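You operate a simulated robot arm through the tools that you are given. There is no shell and no other tool. Be economical: measure what you need, move in short steps, check, and stop when the job is done.

The job below is to be done with a simulated robot arm. You get a single attempt, and the scene is never put back.

Task
Stir a spoon of curd into the warm milk and cover it with the steel plate.
Fine: all on the counter under the window; milk in the steel bowl, curd in the white one; use the spoon, put it back, close the white bowl; spill nothing. Set down upright: spoon.

The check looks at the end state, three seconds after you hand in, the way a careful person would. Anything else that was tipped, shoved, dropped, spilled or broken makes it a failure. Lids that push on must go on centred and level and be pressed home; caps that screw on are set level and turned clockwise until they are tight.

Robot
A 7-joint arm with a two-finger parallel gripper, fixed in place. Base frame: the origin is at the foot of the arm, x ahead of it, y to its left, z up; the work surface is at about z = 0.84. Lengths are in m, angles in rad, forces in N, time in s.
With the tool pointing down near the work surface it reaches from about 0.36 to 0.78 m from the base axis. Its first joint turns from -2.897 to 2.897 rad. Payload 3.91 kg.
The TCP is the grasp point between the finger pads, 0.03 m short of the fingertips. In the tool frame z runs along the fingers and y along their closing line. The gripper opens to 0.11 m. The fingers are 0.02 m wide and 0.01 m thick; the gripper's body (0.048 by 0.112 m) begins 0.055 m behind the TCP.
Orientation is that of the tool frame in the base frame, as a unit quaternion [w, x, y, z]. With the fingers straight down and closing along the base's y, the tool's x points along the base's -x, its y along +y and its z along -z.

Tools
- The arm moves only by the tool apply_moves. Its arguments are lists of equal length, an entry for each row: "offset": the shift along the tool's x, y, z in units of 50 mm (1.0 is 50 mm), a list of three; "delta_rot": the turn, a rotation vector about the tool's x, y, z in units of 8 degrees (1.0 is 8 degrees), a list of three. In form: {"offset": [[tx, ty, tz], ...], "delta_rot": [[ax, ay, az], ...]}. A call has 1 to 20 rows; each row shifts and turns the commanded pose from where the row before left it, along the tool's axes as they then stand. "fingers" is the finger opening in mm, from 0 to 110, set as the call begins (left out, the last holds). A call with a number of a shift or a turn outside -1 to 1 is refused whole. Each row takes 0.2 s and may step no farther than 0.05 m and 0.15 rad from the row before; otherwise, or with a gripper value out of range, the whole call is refused. A pose out of reach is approached as far as the arm can. The call stops where the force on the tool passes 90 N (or 10 N more than at its start, if that is more) or the arm is blocked; 0.2 s more then pass. Each finger travels about 0.153 m/s and halts on what it meets, pressing with about 20 N; the grip force reading is that of the motor and also rises with nothing between the fingers. The clock runs only during rows and for 0.2 s after the last one: add rows that do not move to give the fingers time. It gives the time, the measured TCP pose, the force on the tool (base axes), the opening and the grip force at its end, in the units of the frame above (readings bear some noise), with the torque about the TCP (base axes, N m) and any sound that the robot's microphone picked up, and new pictures: "show" is both (left out), scene, wrist or none.
- Cameras (640 x 400 px; columns grow to the right, rows downward): "scene" is fixed at [0.2177, -0.4932, 1.6227]; the picture's right is [0.24, -0.97, 0.00], its down [-0.96, -0.24, -0.11] and it looks along [0.11, 0.03, -0.99] (base axes); focal length 235 px, centre (320, 200). "wrist" rides on the gripper at [0.077, 0.007, -0.114] in the tool frame; the picture's right is [-0.09, 1.00, 0.00], its down [-0.80, -0.07, -0.59] and it looks along [-0.59, -0.05, 0.80] (tool axes); focal length 270 px, centre (320, 200). There is no depth. A picture from a camera that has moved, and an enlarged one, comes with that camera's place and axes in the base frame and with its lens. The place of the scene camera against the robot may be out by one fixed shift of up to 0.018 m in any direction.
- slide_trunk(by): slides the trunk up (or, below 0, down) by that many m; the arm rides with it, the base frame stays. It gives what a move gives, with no picture.
- inspect(camera, box): a new picture of the part [left, top, right, bottom] of that camera's present view, enlarged. It takes no simulated time.
- job_done(): hands the job in; it is judged then, once.

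Work in short steps. Places have to be worked out from the pictures, the camera data and where the tool is seen: move nearer, look again, correct. Check each grasp and each placing, and mend what went wrong. You have 120 turns and 200 pictures in all, those below and enlarged ones among them. Open the gripper and draw the arm clear of the work before you hand the job in, unless the task says otherwise; then end with one line.

The tools are called after "Emit:" as name(argument=value, ...) on one line, values as JSON. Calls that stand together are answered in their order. apply_moves: Moves the arm, as the interface text tells. Its arguments: {"type":"object","properties":{"offset":{"type":"array"},"delta_rot":{"type":"array"},"fingers":{"type":"number"},"show":{"type":"string","enum":["both","scene","wrist","none"]}},"required":["offset","delta_rot"]} The other tools are called the same way: slide_trunk (by) slides the trunk up or down; inspect (camera, box) takes an enlarged picture of a part of a camera's view; job_done () hands the job in.

At the start:

```text
clock: 0.0
tcp_pos: [0.2736, -0.3113, 1.2044]
orientation: [0.0, 0.0, 1.0, 0.001]
wrist_force: [0.1, -0.4, -1.0]
torque: [0.01, 0.0, -0.01]
opening: 0.11
finger_force: 0.0
trunk travel left (down, up): [-0.55, 0.06]
```

scene: 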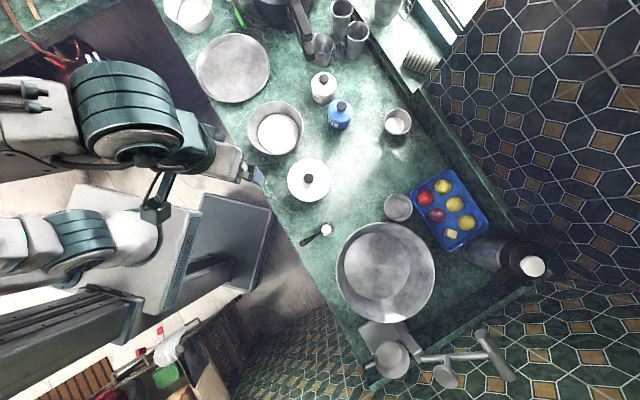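
wrist: 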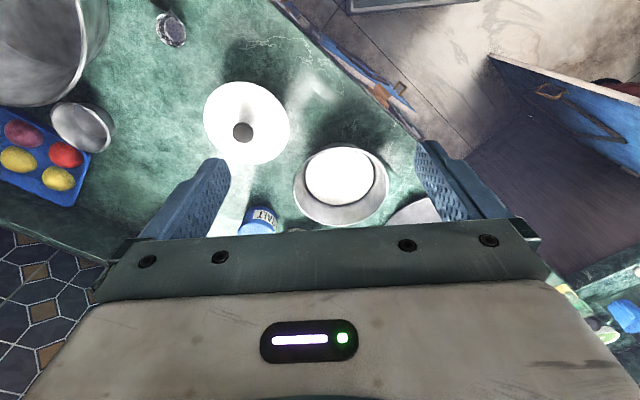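

I'll begin by enlarging the scene to identify the steel bowl, white bowl, plate, and spoon.

Emit:
inspect(camera="scene", box=[180, 20, 340, 120])

Emit:
inspect(camera="scene", box=[240, 90, 440, 260])

Emit:
inspect(camera="wrist", box=[100, 0, 420, 230])

```text
4.00 times, centred on (260, 70) of scene
camera zoom: at [0.2177, -0.4932, 1.6227], right [0.24, -0.97, 0.0], down [-0.96, -0.24, -0.11], along [0.11, 0.03, -0.99], focal length 938 px, centre (560, 720)
```

zoom: 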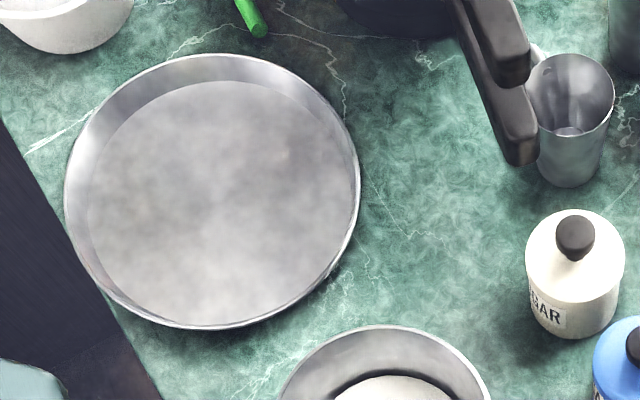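

```text
2.35 times, centred on (340, 175) of scene
camera zoom: at [0.2177, -0.4932, 1.6227], right [0.24, -0.97, 0.0], down [-0.96, -0.24, -0.11], along [0.11, 0.03, -0.99], focal length 552 px, centre (273, 259)
```

zoom: 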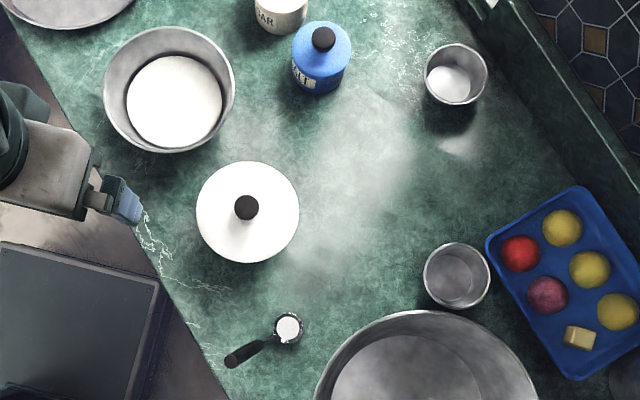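

```text
1.74 times, centred on (260, 115) of wrist
camera zoom: at [0.1972, -0.3051, 1.3201], right [0.09, 1.0, 0.0], down [0.8, -0.07, 0.59], along [0.59, -0.05, -0.8], focal length 470 px, centre (424, 348)
```

zoom: 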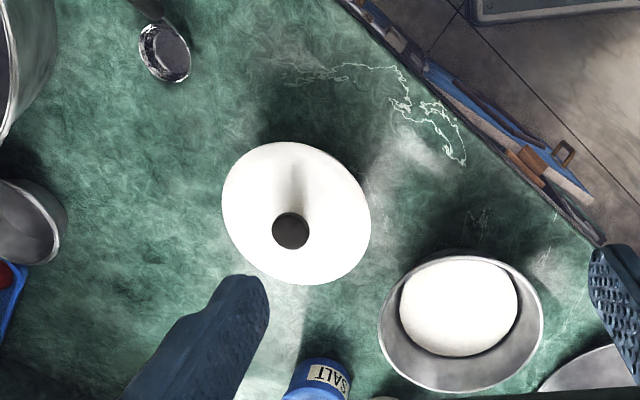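

The white bowl is closed by a knobbed lid at about (0.35,-0.42). The milk bowl is near (0.49,-0.275), the plate near (0.68,-0.06), and the spoon near (0.2,-0.49). I'll move over toward the spoon to view it closer.

Emit:
apply_moves(offset=[[0.58, -0.64, 0.3], [0.58, -0.64, 0.3], [0.58, -0.64, 0.3], [0.58, -0.64, 0.3], [0.58, -0.64, 0.3], [0, 0, 0]], delta_rot=[[0, 0, 0], [0, 0, 0], [0, 0, 0], [0, 0, 0], [0, 0, 0], [0, 0, 0]])

```text
clock: 1.4
tcp_pos: [0.1269, -0.4722, 1.1301]
orientation: [0.001, 0.001, 1.0, 0.0]
wrist_force: [0.3, -0.1, 0.6]
torque: [0.01, 0.01, -0.02]
opening: 0.11
finger_force: 0.1
trunk travel left (down, up): [-0.55, 0.06]
camera wrist: at [0.0515, -0.4659, 1.2447], right [0.09, 1.0, 0.0], down [0.8, -0.07, 0.59], along [0.59, -0.05, -0.8], focal length 270 px, centre (320, 200)
```

scene: 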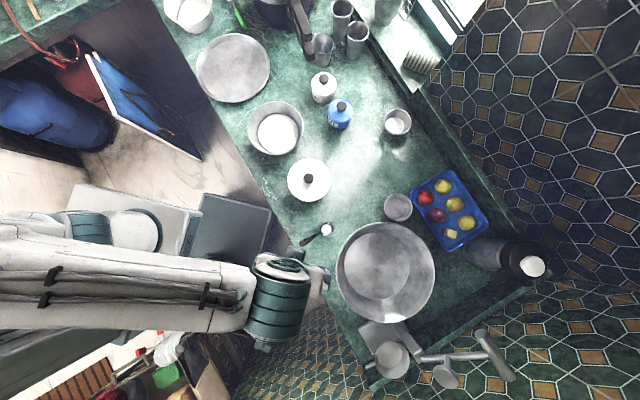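
wrist: 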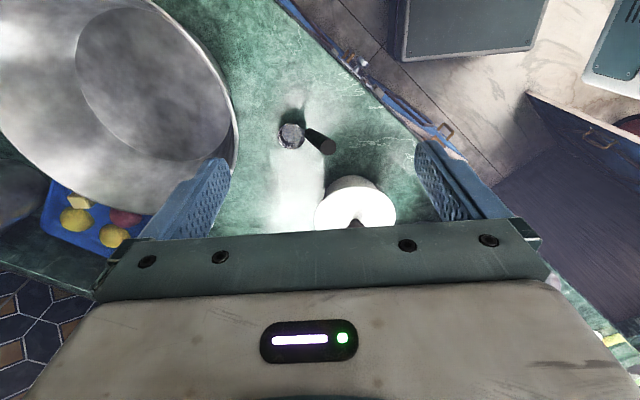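

The spoon is visible at wrist (300,135); I'll zoom in on it in both views.

Emit:
inspect(camera="wrist", box=[250, 90, 410, 240])

Emit:
inspect(camera="scene", box=[280, 150, 360, 260])

```text
2.67 times, centred on (330, 165) of wrist
camera zoom: at [0.0515, -0.4659, 1.2447], right [0.09, 1.0, 0.0], down [0.8, -0.07, 0.59], along [0.59, -0.05, -0.8], focal length 721 px, centre (293, 293)
```

zoom: 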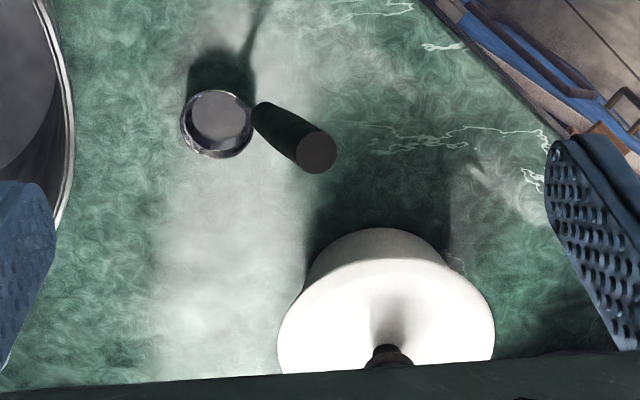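

```text
3.64 times, centred on (320, 205) of scene
camera zoom: at [0.2177, -0.4932, 1.6227], right [0.24, -0.97, 0.0], down [-0.96, -0.24, -0.11], along [0.11, 0.03, -0.99], focal length 853 px, centre (320, 182)
```

zoom: 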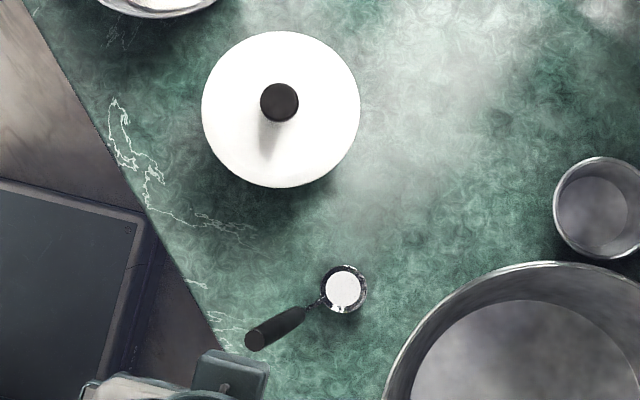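

The spoon stands on a flat cup with a steep handle, top at about (0.166,-0.465,1.00). The lid knob is at about (0.355,-0.443,0.908). I'll move above the knob to refine that.

Emit:
apply_moves(offset=[[-0.76, 0.1, 0.333], [-0.76, 0.1, 0.333], [-0.76, 0.1, 0.333], [-0.76, 0.1, 0.333], [-0.76, 0.1, 0.333], [-0.76, 0.1, 0.333], [0, 0, 0]], delta_rot=[[0, 0, 0], [0, 0, 0], [0, 0, 0], [0, 0, 0], [0, 0, 0], [0, 0, 0], [0, 0, 0]])

```text
clock: 3.0
tcp_pos: [0.3563, -0.4392, 1.0303]
orientation: [0.0, 0.0, 1.0, 0.001]
wrist_force: [0.5, 0.1, 0.4]
torque: [0.0, -0.02, 0.03]
opening: 0.1098
finger_force: 0.0
trunk travel left (down, up): [-0.55, 0.06]
camera wrist: at [0.2807, -0.4346, 1.1453], right [0.09, 1.0, 0.0], down [0.8, -0.07, 0.59], along [0.59, -0.05, -0.8], focal length 270 px, centre (320, 200)
```

scene: 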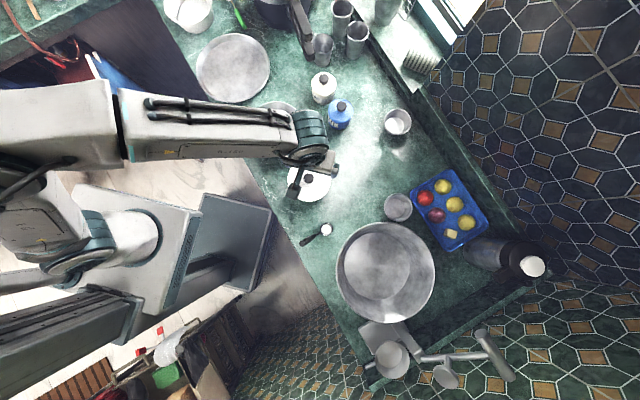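
wrist: 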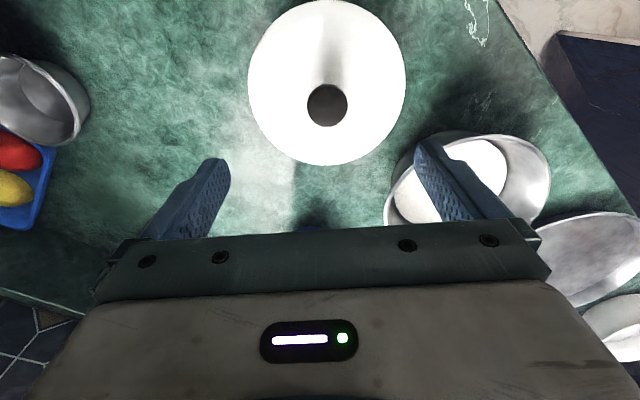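

The knob top triangulates to (0.346,-0.4345,0.934). I'll centre over it and descend part way with a narrower opening.

Emit:
apply_moves(offset=[[0.1, 0.047, 0.6], [0.1, 0.047, 0.5], [0, 0, 0.4], [0, 0, 0]], delta_rot=[[0, 0, 0], [0, 0, 0], [0, 0, 0], [0, 0, 0]], fingers=60)

Emit:
inspect(camera="wrist", box=[220, 60, 420, 240])

```text
clock: 4.0
tcp_pos: [0.3461, -0.4354, 0.9541]
orientation: [0.0, 0.0, 1.0, 0.0]
wrist_force: [-0.4, -0.4, -0.2]
torque: [-0.01, -0.02, -0.02]
opening: 0.0601
finger_force: 0.1
trunk travel left (down, up): [-0.55, 0.06]
camera wrist: at [0.2704, -0.4306, 1.0698], right [0.09, 1.0, 0.0], down [0.8, -0.07, 0.59], along [0.59, -0.05, -0.8], focal length 270 px, centre (320, 200)
```

scene: 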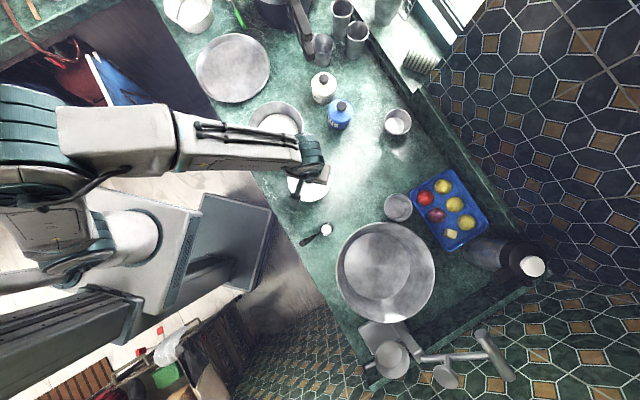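
wrist: 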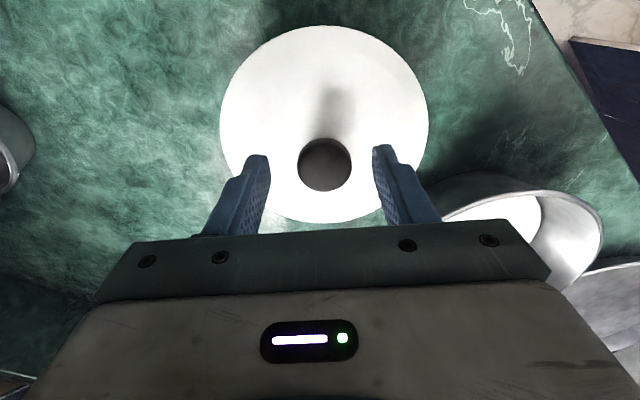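

```text
2.22 times, centred on (320, 150) of wrist
camera zoom: at [0.2704, -0.4306, 1.0698], right [0.09, 1.0, 0.0], down [0.8, -0.07, 0.59], along [0.59, -0.05, -0.8], focal length 601 px, centre (320, 311)
```

zoom: 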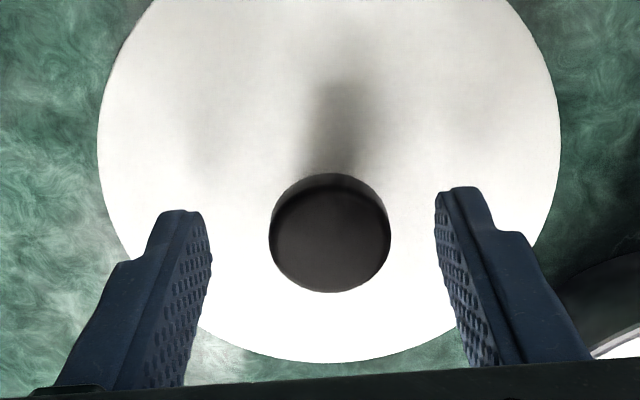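

Knob top is at z≈0.936 and centred between the fingers. I'll lower another 12 mm and close.

Emit:
apply_moves(offset=[[0, 0.02, 0.12], [0, 0, 0.12], [0, 0, 0]], delta_rot=[[0, 0, 0], [0, 0, 0], [0, 0, 0]], fingers=60, show="none")

Emit:
inspect(camera="wrist", box=[220, 60, 420, 240])

```text
clock: 4.8
tcp_pos: [0.3457, -0.4353, 0.9426]
orientation: [0.0, 0.0, 1.0, 0.0]
wrist_force: [-0.2, 0.5, 0.2]
torque: [-0.01, 0.03, 0.0]
opening: 0.0599
finger_force: 0.1
trunk travel left (down, up): [-0.55, 0.06]
```

```text
2.22 times, centred on (320, 150) of wrist
camera zoom: at [0.2705, -0.4294, 1.0578], right [0.09, 1.0, 0.0], down [0.8, -0.07, 0.59], along [0.59, -0.05, -0.8], focal length 601 px, centre (320, 311)
```

zoom: 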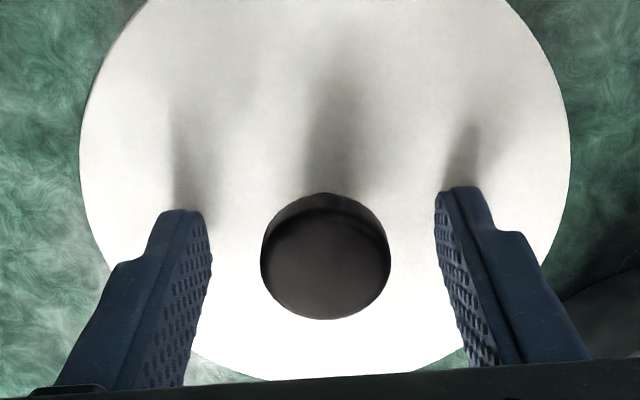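

No contact yet and about 23 mm of overlap with the knob. I'll close on it.

Emit:
apply_moves(offset=[[0, 0.018, 0], [0, 0, 0], [0, 0, 0]], delta_rot=[[0, 0, 0], [0, 0, 0], [0, 0, 0]], fingers=15, show="none")

```text
clock: 5.6
tcp_pos: [0.3465, -0.4342, 0.9433]
orientation: [0.0, -0.001, 1.0, 0.001]
wrist_force: [0.6, -0.2, 0.1]
torque: [0.02, 0.02, -0.05]
opening: 0.0299
finger_force: 20.2
trunk travel left (down, up): [-0.55, 0.06]
```

Gripped at 30 mm. I'll lift slowly and look.

Emit:
apply_moves(offset=[[0, 0, -0.2], [0, 0, -0.3], [0, 0, -0.6], [0, 0, -0.6], [0, 0, 0]], delta_rot=[[0, 0, 0], [0, 0, 0], [0, 0, 0], [0, 0, 0], [0, 0, 0]])

```text
clock: 6.8
tcp_pos: [0.3464, -0.4336, 1.0281]
orientation: [-0.001, 0.0, 1.0, 0.0]
wrist_force: [0.3, -0.9, 0.4]
torque: [-0.02, 0.01, -0.01]
opening: 0.0299
finger_force: 20.1
trunk travel left (down, up): [-0.55, 0.06]
camera wrist: at [0.2699, -0.4281, 1.1428], right [0.09, 1.0, 0.0], down [0.8, -0.07, 0.59], along [0.59, -0.05, -0.8], focal length 270 px, centre (320, 200)
```

scene: 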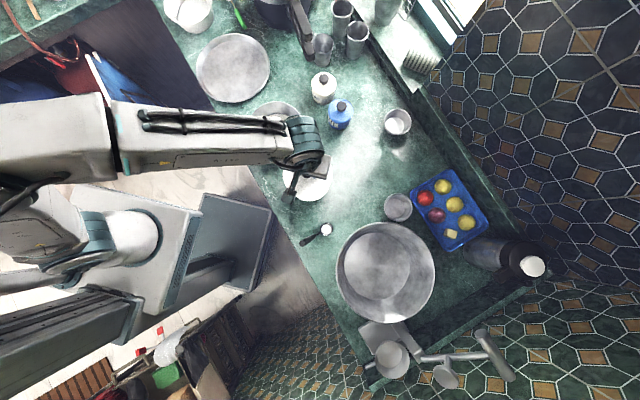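
wrist: 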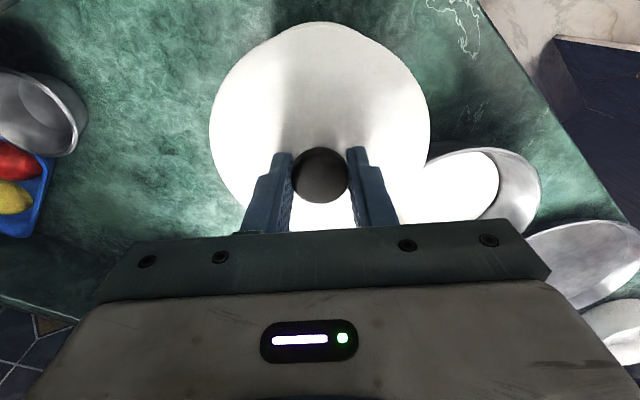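

Lid is off and held level. I'll carry it to the clear patch at about (0.45,-0.575) and look before lowering.

Emit:
apply_moves(offset=[[-0.518, -0.706, 0], [-0.518, -0.706, 0], [-0.518, -0.706, 0], [-0.518, -0.706, 0], [0, 0, 0], [0, 0, 0.8], [0, 0, 0.8], [0, 0, 0]], delta_rot=[[0, 0, 0], [0, 0, 0], [0, 0, 0], [0, 0, 0], [0, 0, 0], [0, 0, 0], [0, 0, 0], [0, 0, 0]])

```text
clock: 8.6
tcp_pos: [0.4505, -0.5754, 0.9472]
orientation: [0.0, 0.0, 1.0, -0.001]
wrist_force: [0.4, 1.6, -1.0]
torque: [0.03, 0.0, -0.01]
opening: 0.0303
finger_force: 19.7
trunk travel left (down, up): [-0.55, 0.06]
camera wrist: at [0.3739, -0.5701, 1.0625], right [0.09, 1.0, 0.0], down [0.8, -0.07, 0.59], along [0.59, -0.05, -0.8], focal length 270 px, centre (320, 200)
```

scene: 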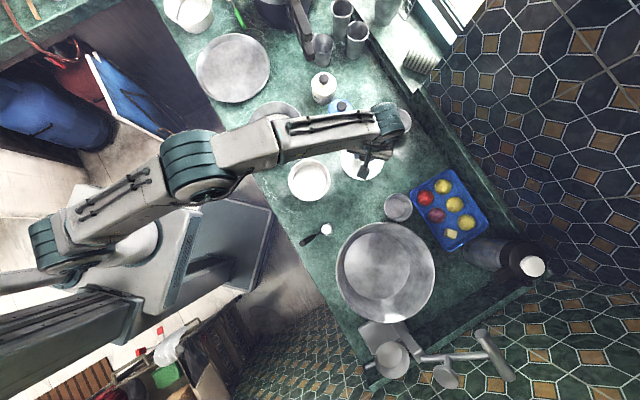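
wrist: 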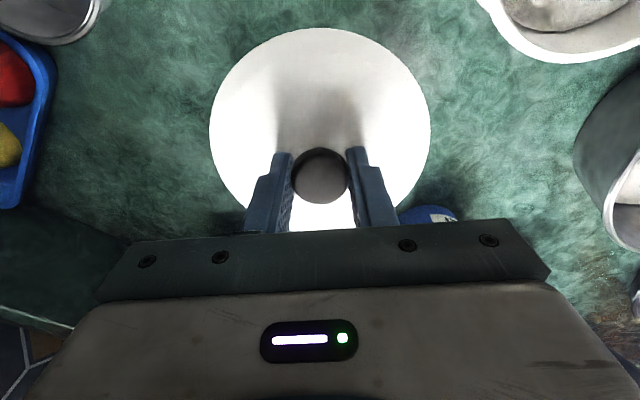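

The spot is clear. I'll lower by 45 mm and then feel for contact.

Emit:
apply_moves(offset=[[0, 0, 0.4], [0, 0, 0.4], [0, 0, 0.1], [0, 0, 0]], delta_rot=[[0, 0, 0], [0, 0, 0], [0, 0, 0], [0, 0, 0]], show="wrist")

```text
clock: 9.6
tcp_pos: [0.4494, -0.5761, 0.9025]
orientation: [0.0, 0.0, 1.0, -0.001]
wrist_force: [-0.4, 0.0, -0.4]
torque: [0.05, -0.01, -0.01]
opening: 0.0301
finger_force: 20.4
trunk travel left (down, up): [-0.55, 0.06]
camera wrist: at [0.3737, -0.5706, 1.0181], right [0.09, 1.0, 0.0], down [0.8, -0.07, 0.59], along [0.59, -0.05, -0.8], focal length 270 px, centre (320, 200)
```

wrist: 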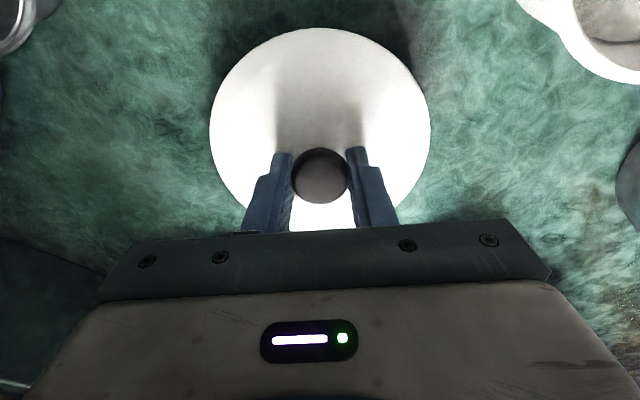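

No contact yet; continuing down in small increments.

Emit:
apply_moves(offset=[[0, 0, 0.06], [0, 0, 0.06], [0, 0, 0.06], [0, 0, 0]], delta_rot=[[0, 0, 0], [0, 0, 0], [0, 0, 0], [0, 0, 0]], show="wrist")

```text
clock: 10.6
tcp_pos: [0.4506, -0.5745, 0.8935]
orientation: [0.0, 0.0, 1.0, 0.0]
wrist_force: [0.0, 0.6, -0.4]
torque: [0.0, 0.01, 0.01]
opening: 0.03
finger_force: 20.3
trunk travel left (down, up): [-0.55, 0.06]
camera wrist: at [0.3739, -0.5702, 1.0088], right [0.09, 1.0, 0.0], down [0.8, -0.07, 0.59], along [0.59, -0.05, -0.8], focal length 270 px, centre (320, 200)
```

wrist: 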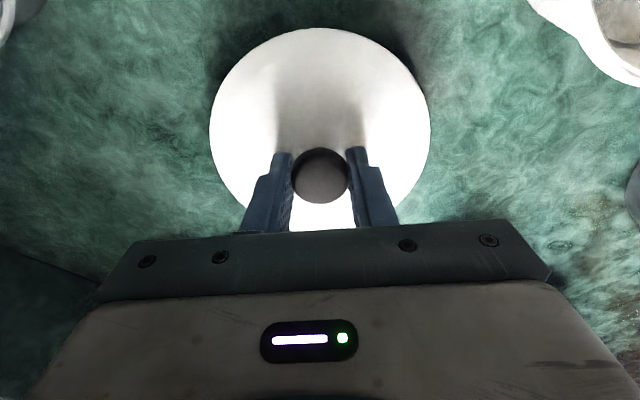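

Emit:
apply_moves(offset=[[0, 0, 0.05], [0, 0, 0.05], [0, 0, 0.05], [0, 0, 0]], delta_rot=[[0, 0, 0], [0, 0, 0], [0, 0, 0], [0, 0, 0]], show="none")

```text
clock: 11.6
tcp_pos: [0.4501, -0.5756, 0.8857]
orientation: [0.0, 0.0, 1.0, 0.001]
wrist_force: [0.3, 0.5, 0.0]
torque: [0.04, -0.03, 0.02]
opening: 0.03
finger_force: 19.8
trunk travel left (down, up): [-0.55, 0.06]
```

Still no contact force; continuing.

Emit:
apply_moves(offset=[[0, 0, 0.05], [0, 0, 0.05], [0, 0, 0]], delta_rot=[[0, 0, 0], [0, 0, 0], [0, 0, 0]], show="wrist")

```text
clock: 12.4
tcp_pos: [0.4507, -0.5762, 0.8845]
orientation: [0.002, 0.0, 1.0, -0.002]
wrist_force: [2.8, -2.6, 24.6]
torque: [0.04, -0.04, -0.02]
opening: 0.0302
finger_force: 20.1
trunk travel left (down, up): [-0.55, 0.06]
camera wrist: at [0.3733, -0.5691, 0.9997], right [0.09, 1.0, -0.01], down [0.8, -0.07, 0.6], along [0.6, -0.06, -0.8], focal length 270 px, centre (320, 200)
```

wrist: 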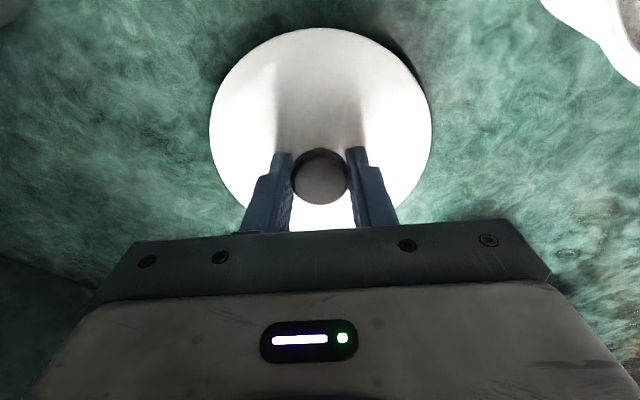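

Contact at z≈0.8845. I'll relieve the pressure, release, and rise.

Emit:
apply_moves(offset=[[0, 0, -0.07], [0, 0, 0]], delta_rot=[[0, 0, 0], [0, 0, 0]], show="none")

Emit:
apply_moves(offset=[[0, 0, 0], [0, 0, 0], [0, 0, -0.4], [0, 0, -0.8], [0, 0, -0.9], [0, 0, -0.9], [0, 0, 0]], delta_rot=[[0, 0, 0], [0, 0, 0], [0, 0, 0], [0, 0, 0], [0, 0, 0], [0, 0, 0], [0, 0, 0]], fingers=60)

```text
clock: 13.0
tcp_pos: [0.4507, -0.5742, 0.8852]
orientation: [0.001, 0.001, 1.0, 0.0]
wrist_force: [3.6, -4.3, 15.0]
torque: [-0.15, -0.47, -0.1]
opening: 0.0301
finger_force: 19.9
trunk travel left (down, up): [-0.55, 0.06]
```

```text
clock: 14.6
tcp_pos: [0.4511, -0.5752, 1.0335]
orientation: [0.0, 0.0, 1.0, 0.0]
wrist_force: [0.7, -0.7, -0.3]
torque: [0.02, 0.01, 0.06]
opening: 0.0599
finger_force: 0.1
trunk travel left (down, up): [-0.55, 0.06]
camera wrist: at [0.3743, -0.5693, 1.1492], right [0.09, 1.0, 0.0], down [0.8, -0.07, 0.59], along [0.59, -0.05, -0.8], focal length 270 px, centre (320, 200)
```

scene: 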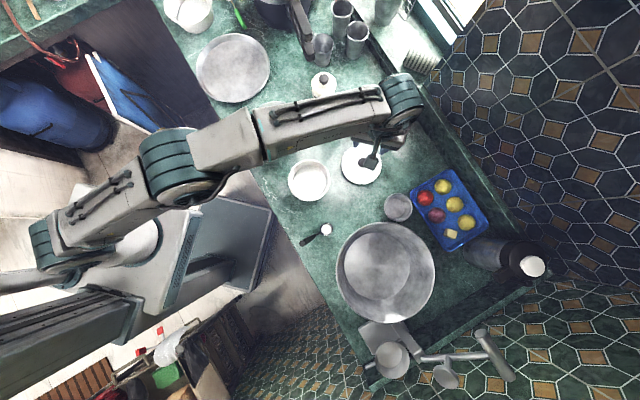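
wrist: 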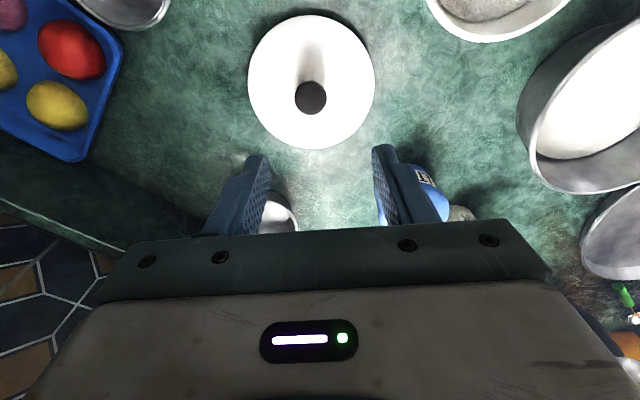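

The lid rests level on the counter. Next I go above the spoon handle and yaw 45° so the fingers will close across the handle's plane.

Emit:
apply_moves(offset=[[0, 0, -0.9], [0.8, 0.328, -0.2], [0.8, 0.328, -0.2], [0.8, 0.328, -0.2], [0.8, 0.328, -0.2], [0.8, 0.328, -0.2], [0.8, 0.328, -0.2], [0.8, 0.328, -0.2], [0, 0, 0], [0, 0, 0], [0, 0, 0], [0, 0, 0], [0, 0, 0], [0, 0, 0], [0, 0, 0]], delta_rot=[[0, 0, 0], [0, 0, 0], [0, 0, 0], [0, 0, 0], [0, 0, 0], [0, 0, 0], [0, 0, 0], [0, 0, 0], [0, 0, 0.9375], [0, 0, 0.9375], [0, 0, 0.9375], [0, 0, 0.9375], [0, 0, 0.9375], [0, 0, 0.9375], [0, 0, 0]])

```text
clock: 17.8
tcp_pos: [0.1705, -0.4602, 1.15]
orientation: [0.0, 0.383, 0.924, 0.0]
wrist_force: [0.3, 0.4, -1.0]
torque: [0.04, 0.0, -0.01]
opening: 0.0598
finger_force: 0.1
trunk travel left (down, up): [-0.55, 0.06]
camera wrist: at [0.1212, -0.4025, 1.265], right [0.77, 0.64, 0.0], down [0.52, -0.62, 0.59], along [0.38, -0.46, -0.8], focal length 270 px, centre (320, 200)
```

scene: 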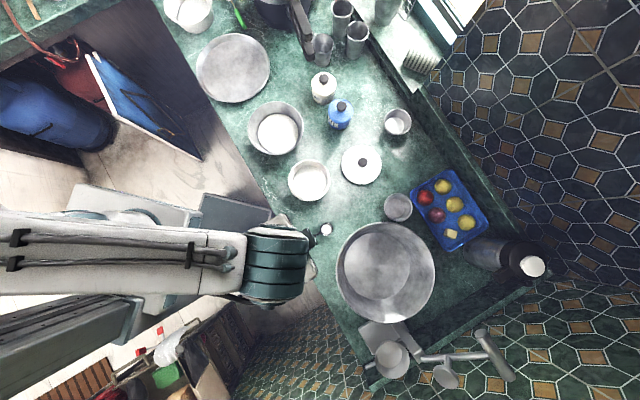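
wrist: 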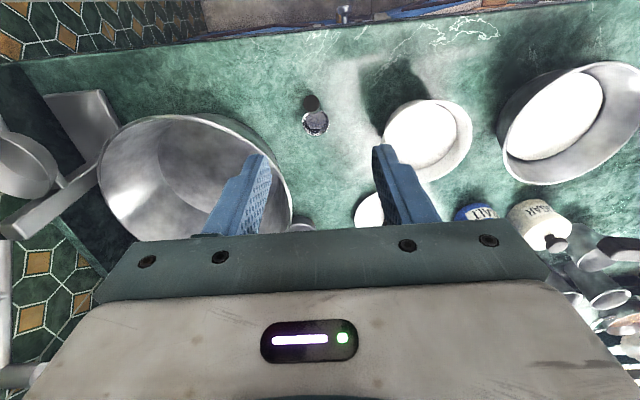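

Zooming on the spoon to fix the handle's plane.

Emit:
inspect(camera="wrist", box=[270, 70, 370, 150])

Emit:
inspect(camera="scene", box=[260, 140, 400, 240])

```text
5.00 times, centred on (320, 110) of wrist
camera zoom: at [0.1212, -0.4025, 1.265], right [0.77, 0.64, 0.0], down [0.52, -0.62, 0.59], along [0.38, -0.46, -0.8], focal length 1351 px, centre (320, 650)
```

zoom: 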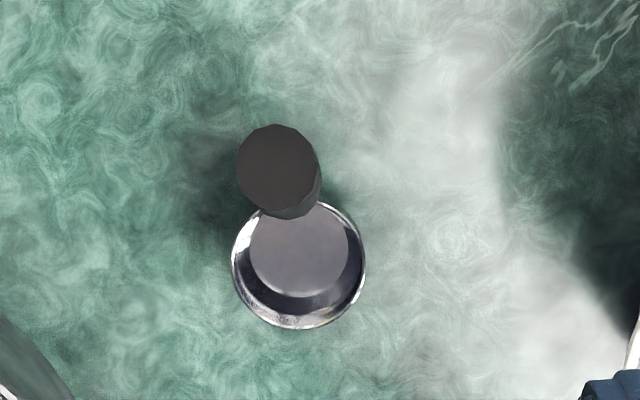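

```text
4.00 times, centred on (330, 190) of scene
camera zoom: at [0.2177, -0.4932, 1.6227], right [0.24, -0.97, 0.0], down [-0.96, -0.24, -0.11], along [0.11, 0.03, -0.99], focal length 938 px, centre (280, 240)
```

zoom: 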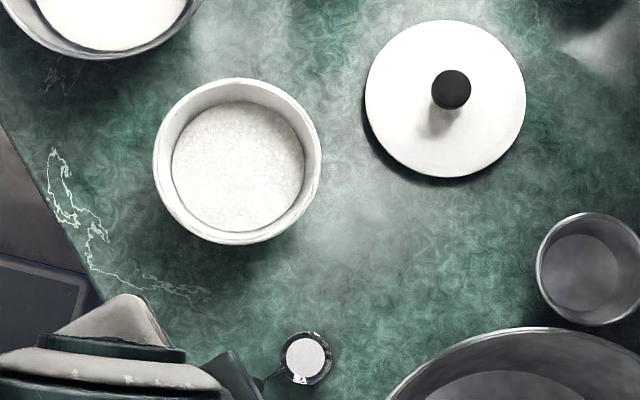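

Handle top is at (0.163,-0.467,1.012) and cup rim centre at (0.210,-0.5215,0.868). I'll align yaw by another 4°, move over the upper handle, and descend partway.

Emit:
apply_moves(offset=[[-0.259, -0.217, 0], [0, 0, 0], [0, 0, 0.8], [0, 0, 0.8], [0, 0, 0.4], [0, 0, 0]], delta_rot=[[0, 0, 0], [0, 0, 0.53], [0, 0, 0], [0, 0, 0], [0, 0, 0], [0, 0, 0]], show="wrist")

Emit:
inspect(camera="wrist", box=[240, 60, 400, 210])

```text
clock: 19.2
tcp_pos: [0.1717, -0.4776, 1.049]
orientation: [0.0, 0.418, 0.909, -0.001]
wrist_force: [-0.2, 0.4, 1.1]
torque: [-0.01, 0.03, 0.01]
opening: 0.0597
finger_force: 0.0
trunk travel left (down, up): [-0.55, 0.06]
camera wrist: at [0.1268, -0.4157, 1.1641], right [0.81, 0.58, 0.0], down [0.47, -0.65, 0.59], along [0.35, -0.48, -0.8], focal length 270 px, centre (320, 200)
```

wrist: 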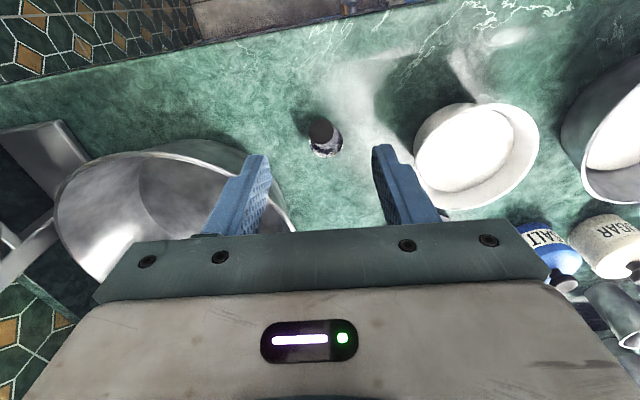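

```text
2.67 times, centred on (320, 135) of wrist
camera zoom: at [0.1268, -0.4157, 1.1641], right [0.81, 0.58, 0.0], down [0.47, -0.65, 0.59], along [0.35, -0.48, -0.8], focal length 721 px, centre (320, 373)
```

zoom: 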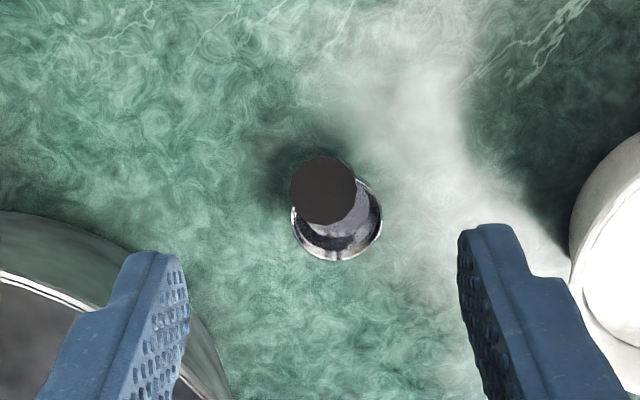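

Good agreement. I'll shift 2.5 mm along tool y, descend to z≈0.978 and close on the handle.

Emit:
apply_moves(offset=[[0, 0.05, 0.5], [0, 0, 0.5], [0, 0, 0.42], [0, 0, 0]], delta_rot=[[0, 0, 0], [0, 0, 0], [0, 0, 0], [0, 0, 0]], show="wrist")

Emit:
inspect(camera="wrist", box=[220, 80, 420, 240])

```text
clock: 20.2
tcp_pos: [0.1743, -0.4755, 0.9788]
orientation: [0.0, 0.417, 0.909, 0.0]
wrist_force: [-0.3, 0.4, -0.6]
torque: [-0.02, 0.02, 0.01]
opening: 0.0604
finger_force: 0.0
trunk travel left (down, up): [-0.55, 0.06]
camera wrist: at [0.1294, -0.4143, 1.0934], right [0.81, 0.58, 0.0], down [0.47, -0.65, 0.59], along [0.35, -0.48, -0.8], focal length 270 px, centre (320, 200)
```

wrist: 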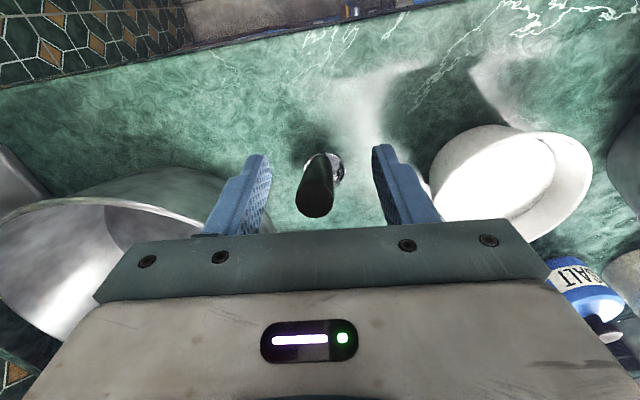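

```text
2.50 times, centred on (320, 160) of wrist
camera zoom: at [0.1294, -0.4143, 1.0934], right [0.81, 0.58, 0.0], down [0.47, -0.65, 0.59], along [0.35, -0.48, -0.8], focal length 676 px, centre (320, 300)
```

zoom: 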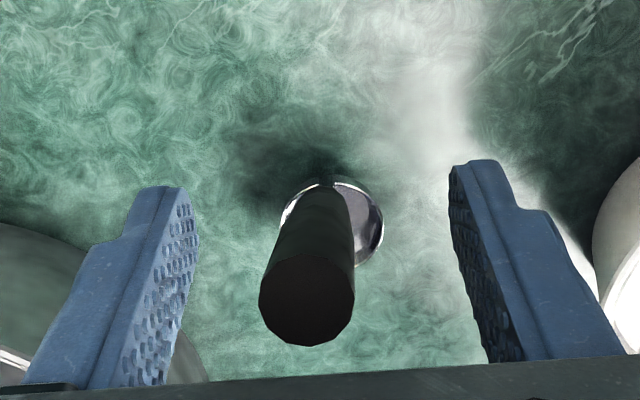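

Handle sits between the pads, about 1.5 mm off centre; I'll correct and close.

Emit:
apply_moves(offset=[[0.03, -0.03, 0], [0, 0, 0], [0, 0, 0], [0, 0, 0]], delta_rot=[[0, 0, 0], [0, 0, 0], [0, 0, 0], [0, 0, 0]], fingers=2, show="wrist")

```text
clock: 21.2
tcp_pos: [0.1719, -0.4752, 0.9793]
orientation: [0.0, 0.415, 0.91, -0.001]
wrist_force: [0.2, 0.6, 1.0]
torque: [0.03, 0.06, 0.03]
opening: 0.016
finger_force: 20.2
trunk travel left (down, up): [-0.55, 0.06]
camera wrist: at [0.1272, -0.4142, 1.0938], right [0.81, 0.58, 0.0], down [0.47, -0.65, 0.59], along [0.35, -0.48, -0.8], focal length 270 px, centre (320, 200)
```

wrist: 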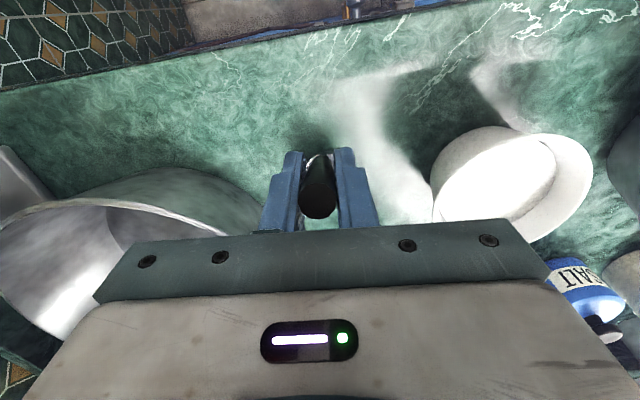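

Gripped (16 mm). I'll lift straight up slowly and check that the spoon doesn't pivot.

Emit:
apply_moves(offset=[[0, 0, -0.2], [0, 0, -0.4], [0, 0, -0.7], [0, 0, -0.7], [0, 0, 0]], delta_rot=[[0, 0, 0], [0, 0, 0], [0, 0, 0], [0, 0, 0], [0, 0, 0]])

Emit:
inspect(camera="scene", box=[260, 160, 380, 260])

```text
clock: 22.4
tcp_pos: [0.1731, -0.4756, 1.078]
orientation: [0.001, 0.417, 0.909, 0.0]
wrist_force: [-0.4, -0.3, -0.8]
torque: [0.02, 0.02, 0.0]
opening: 0.0159
finger_force: 20.1
trunk travel left (down, up): [-0.55, 0.06]
camera wrist: at [0.1276, -0.4136, 1.1929], right [0.81, 0.58, 0.0], down [0.47, -0.65, 0.59], along [0.35, -0.48, -0.8], focal length 270 px, centre (320, 200)
```

scene: 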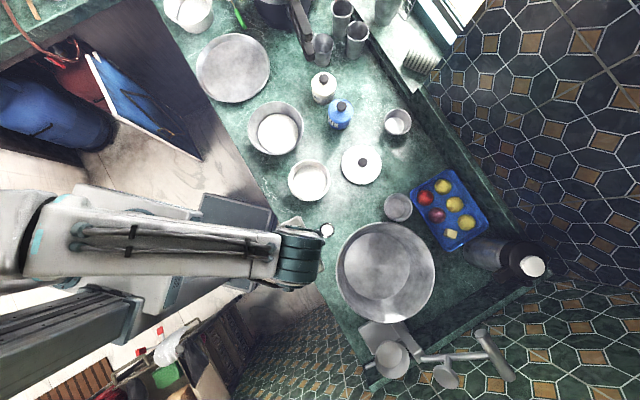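
wrist: 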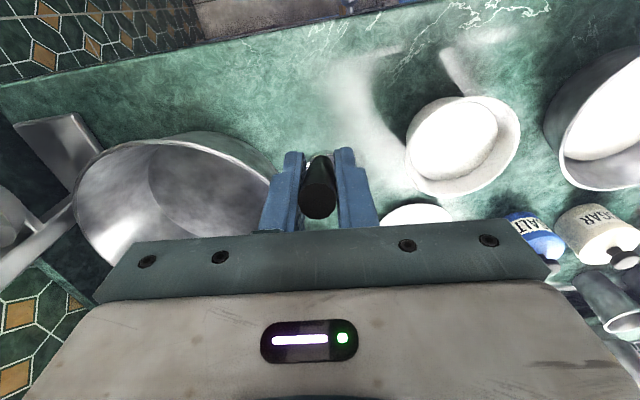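

```text
4.00 times, centred on (320, 210) of scene
camera zoom: at [0.2177, -0.4932, 1.6227], right [0.24, -0.97, 0.0], down [-0.96, -0.24, -0.11], along [0.11, 0.03, -0.99], focal length 938 px, centre (320, 160)
```

zoom: 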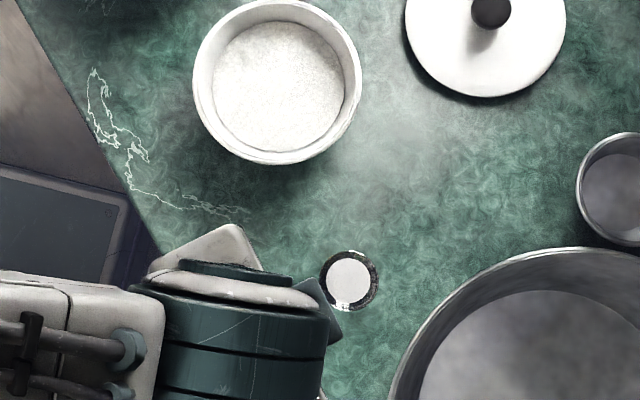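

The spoon holds rigidly with the cup at (0.21,-0.52). I'll move the cup above the curd bowl centre.

Emit:
apply_moves(offset=[[-0.12, 0.79, 0], [-0.12, 0.79, 0], [-0.12, 0.79, 0], [-0.12, 0.79, 0], [0, 0, 0]], delta_rot=[[0, 0, 0], [0, 0, 0], [0, 0, 0], [0, 0, 0], [0, 0, 0]])

Emit:
inspect(camera="scene", box=[260, 130, 380, 230])

Emit:
inspect(camera="wrist", box=[220, 60, 420, 240])

```text
clock: 23.6
tcp_pos: [0.3069, -0.3908, 1.0795]
orientation: [0.0, 0.417, 0.909, 0.0]
wrist_force: [-0.2, 0.0, -0.8]
torque: [0.03, 0.03, 0.0]
opening: 0.0159
finger_force: 19.9
trunk travel left (down, up): [-0.55, 0.06]
camera wrist: at [0.2635, -0.3298, 1.194], right [0.81, 0.58, 0.0], down [0.47, -0.65, 0.59], along [0.35, -0.48, -0.8], focal length 270 px, centre (320, 200)
```

scene: 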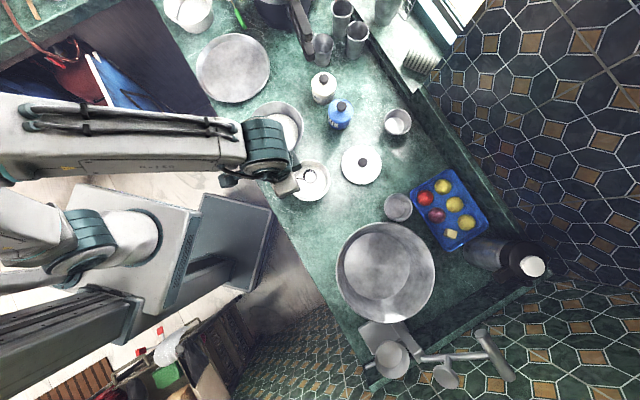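
wrist: 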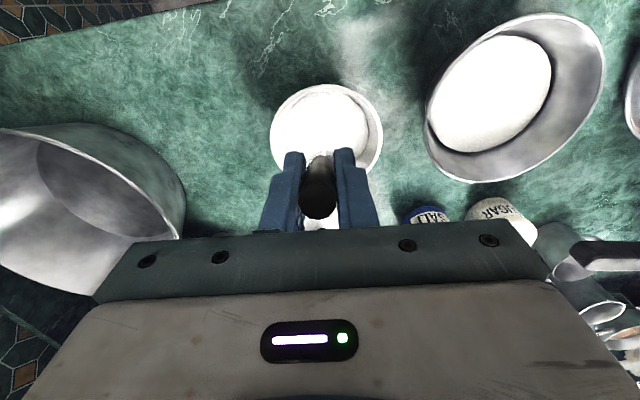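

```text
4.00 times, centred on (320, 180) of scene
camera zoom: at [0.2177, -0.4932, 1.6227], right [0.24, -0.97, 0.0], down [-0.96, -0.24, -0.11], along [0.11, 0.03, -0.99], focal length 938 px, centre (320, 280)
```

zoom: 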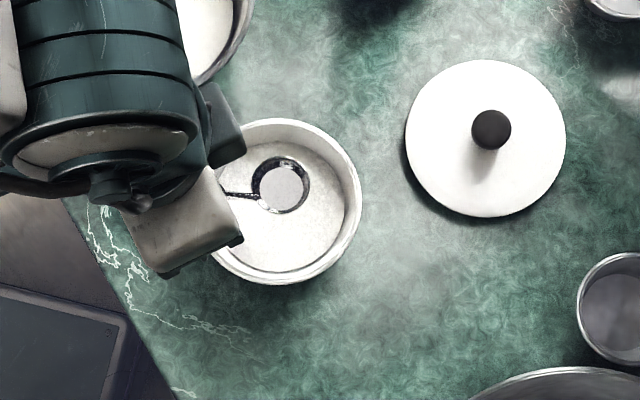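

```text
2.22 times, centred on (320, 150) of wrist
camera zoom: at [0.2635, -0.3298, 1.194], right [0.81, 0.58, 0.0], down [0.47, -0.65, 0.59], along [0.35, -0.48, -0.8], focal length 601 px, centre (320, 311)
```

zoom: 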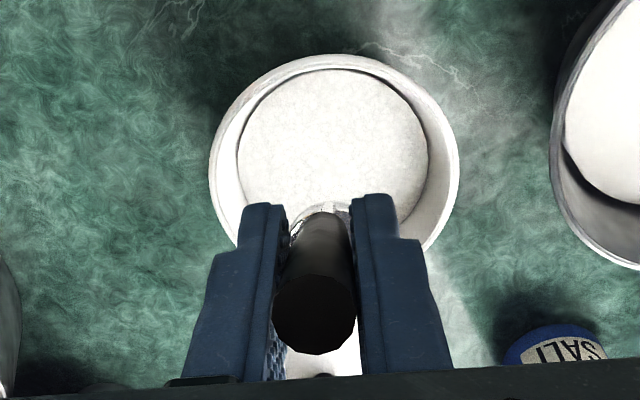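

Cup is over the bowl centre; curd surface looks to be at z≈0.875 with the rim at about 0.90. I'll tilt the cup 30° forward, mouth leading, above the bowl.

Emit:
apply_moves(offset=[[-0.507, 0.02, -0.07], [-0.507, 0.02, -0.07], [0, 0, 0], [0, 0, 0], [0, 0, 0], [0, 0, 0], [0, 0, 0]], delta_rot=[[0, 0, 0], [0, 0, 0], [0, 0.9375, 0], [0, 0.9375, 0], [0, 0.9375, 0], [0, 0.9375, 0], [0, 0, 0]])

Emit:
inspect(camera="scene", box=[260, 130, 380, 230])

Emit:
inspect(camera="wrist", box=[220, 60, 420, 240])

```text
clock: 25.2
tcp_pos: [0.3413, -0.4282, 1.0848]
orientation: [-0.235, 0.403, 0.878, 0.109]
wrist_force: [0.1, 0.1, -1.5]
torque: [-0.02, -0.03, 0.04]
opening: 0.0159
finger_force: 19.8
trunk travel left (down, up): [-0.55, 0.06]
camera wrist: at [0.3414, -0.4174, 1.2239], right [0.8, 0.59, -0.04], down [0.59, -0.8, 0.11], along [0.03, -0.12, -0.99], focal length 270 px, centre (320, 200)
```

scene: 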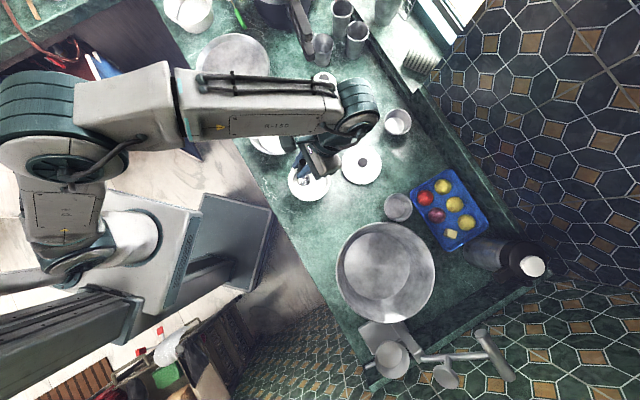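
wrist: 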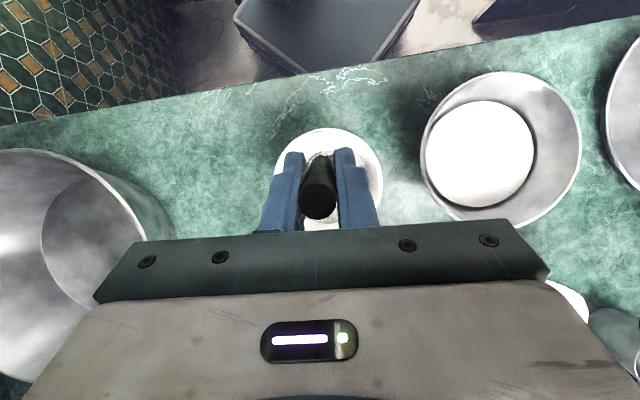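

```text
4.00 times, centred on (320, 180) of scene
camera zoom: at [0.2177, -0.4932, 1.6227], right [0.24, -0.97, 0.0], down [-0.96, -0.24, -0.11], along [0.11, 0.03, -0.99], focal length 938 px, centre (320, 280)
```

zoom: 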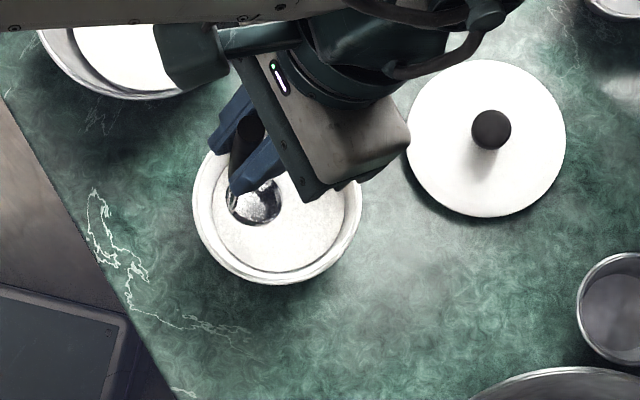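

```text
2.22 times, centred on (320, 150) of wrist
camera zoom: at [0.3414, -0.4174, 1.2239], right [0.8, 0.59, -0.04], down [0.59, -0.8, 0.11], along [0.03, -0.12, -0.99], focal length 601 px, centre (320, 311)
```

zoom: 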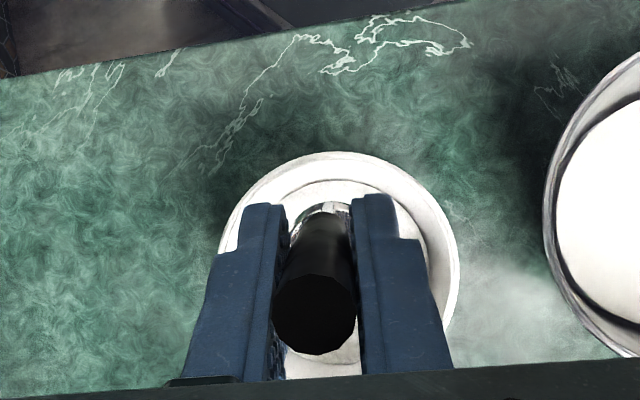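

Cup is tilted and above the curd. I'll lower vertically to just at the surface.

Emit:
apply_moves(offset=[[-0.3, 0, 0.52], [-0.3, 0, 0.52], [-0.15, 0, 0.26], [0, 0, 0]], delta_rot=[[0, 0, 0], [0, 0, 0], [0, 0, 0], [0, 0, 0]], show="none")

Emit:
inspect(camera="scene", box=[260, 130, 380, 230])

```text
clock: 26.2
tcp_pos: [0.3419, -0.4279, 1.0098]
orientation: [-0.236, 0.402, 0.878, 0.108]
wrist_force: [-0.9, 0.1, -0.5]
torque: [0.01, 0.0, -0.03]
opening: 0.0158
finger_force: 20.4
trunk travel left (down, up): [-0.55, 0.06]
```

```text
4.00 times, centred on (320, 180) of scene
camera zoom: at [0.2177, -0.4932, 1.6227], right [0.24, -0.97, 0.0], down [-0.96, -0.24, -0.11], along [0.11, 0.03, -0.99], focal length 938 px, centre (320, 280)
```

zoom: 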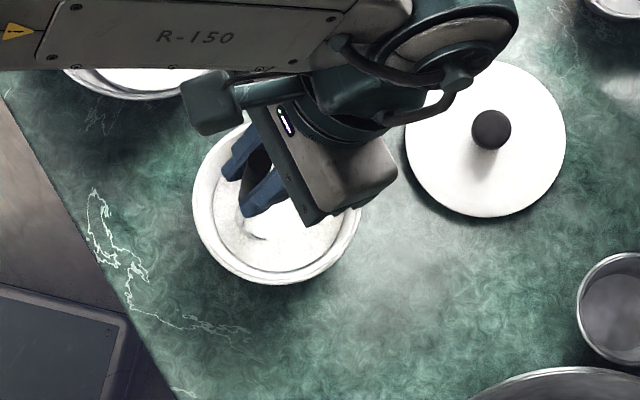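

The cup is entering the curd, no contact force. Another 6 mm slowly.

Emit:
apply_moves(offset=[[-0.03, 0, 0.052], [-0.03, 0, 0.052], [0, 0, 0]], delta_rot=[[0, 0, 0], [0, 0, 0], [0, 0, 0]], show="none")

Emit:
inspect(camera="scene", box=[285, 150, 345, 210])

```text
clock: 27.0
tcp_pos: [0.3424, -0.4281, 1.0047]
orientation: [-0.235, 0.402, 0.879, 0.107]
wrist_force: [-0.9, -0.5, -0.9]
torque: [0.01, -0.02, 0.02]
opening: 0.016
finger_force: 20.3
trunk travel left (down, up): [-0.55, 0.06]
```

```text
6.67 times, centred on (315, 180) of scene
camera zoom: at [0.2177, -0.4932, 1.6227], right [0.24, -0.97, 0.0], down [-0.96, -0.24, -0.11], along [0.11, 0.03, -0.99], focal length 1564 px, centre (353, 333)
```

zoom: 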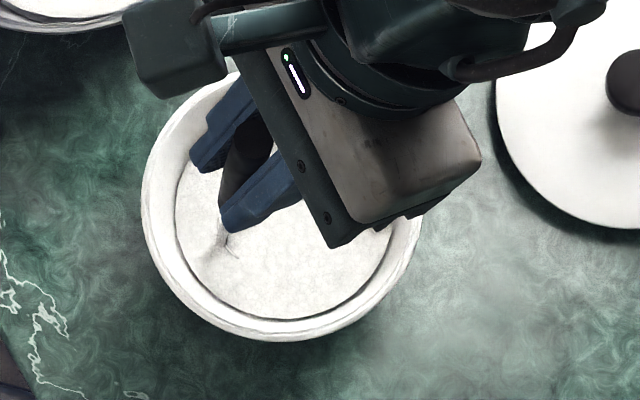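

The cup is fully submerged in the curd. I'll sweep forward 18 mm, level the cup while keeping its place, then lift slowly.

Emit:
apply_moves(offset=[[-0.156, 0, -0.09], [-0.156, 0, -0.09], [0.312, 0, 0.122], [0.304, 0, 0.12], [0.296, 0, 0.114], [0.288, 0, 0.118], [0, 0, 0]], delta_rot=[[0, 0, 0], [0, 0, 0], [0, -0.9375, 0], [0, -0.9375, 0], [0, -0.9375, 0], [0, -0.9375, 0], [0, 0, 0]], show="none")

Emit:
inspect(camera="scene", box=[285, 150, 345, 210])

```text
clock: 28.6
tcp_pos: [0.3116, -0.3935, 1.0026]
orientation: [0.0, 0.416, 0.909, -0.001]
wrist_force: [-0.3, -0.6, -1.0]
torque: [0.06, 0.05, 0.02]
opening: 0.016
finger_force: 20.4
trunk travel left (down, up): [-0.55, 0.06]
```

```text
6.67 times, centred on (315, 180) of scene
camera zoom: at [0.2177, -0.4932, 1.6227], right [0.24, -0.97, 0.0], down [-0.96, -0.24, -0.11], along [0.11, 0.03, -0.99], focal length 1564 px, centre (353, 333)
```

zoom: 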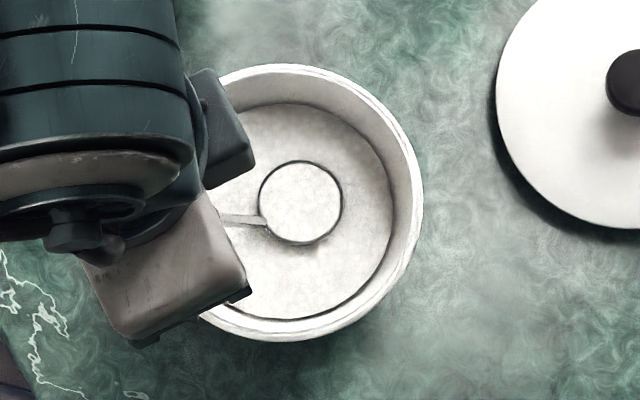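

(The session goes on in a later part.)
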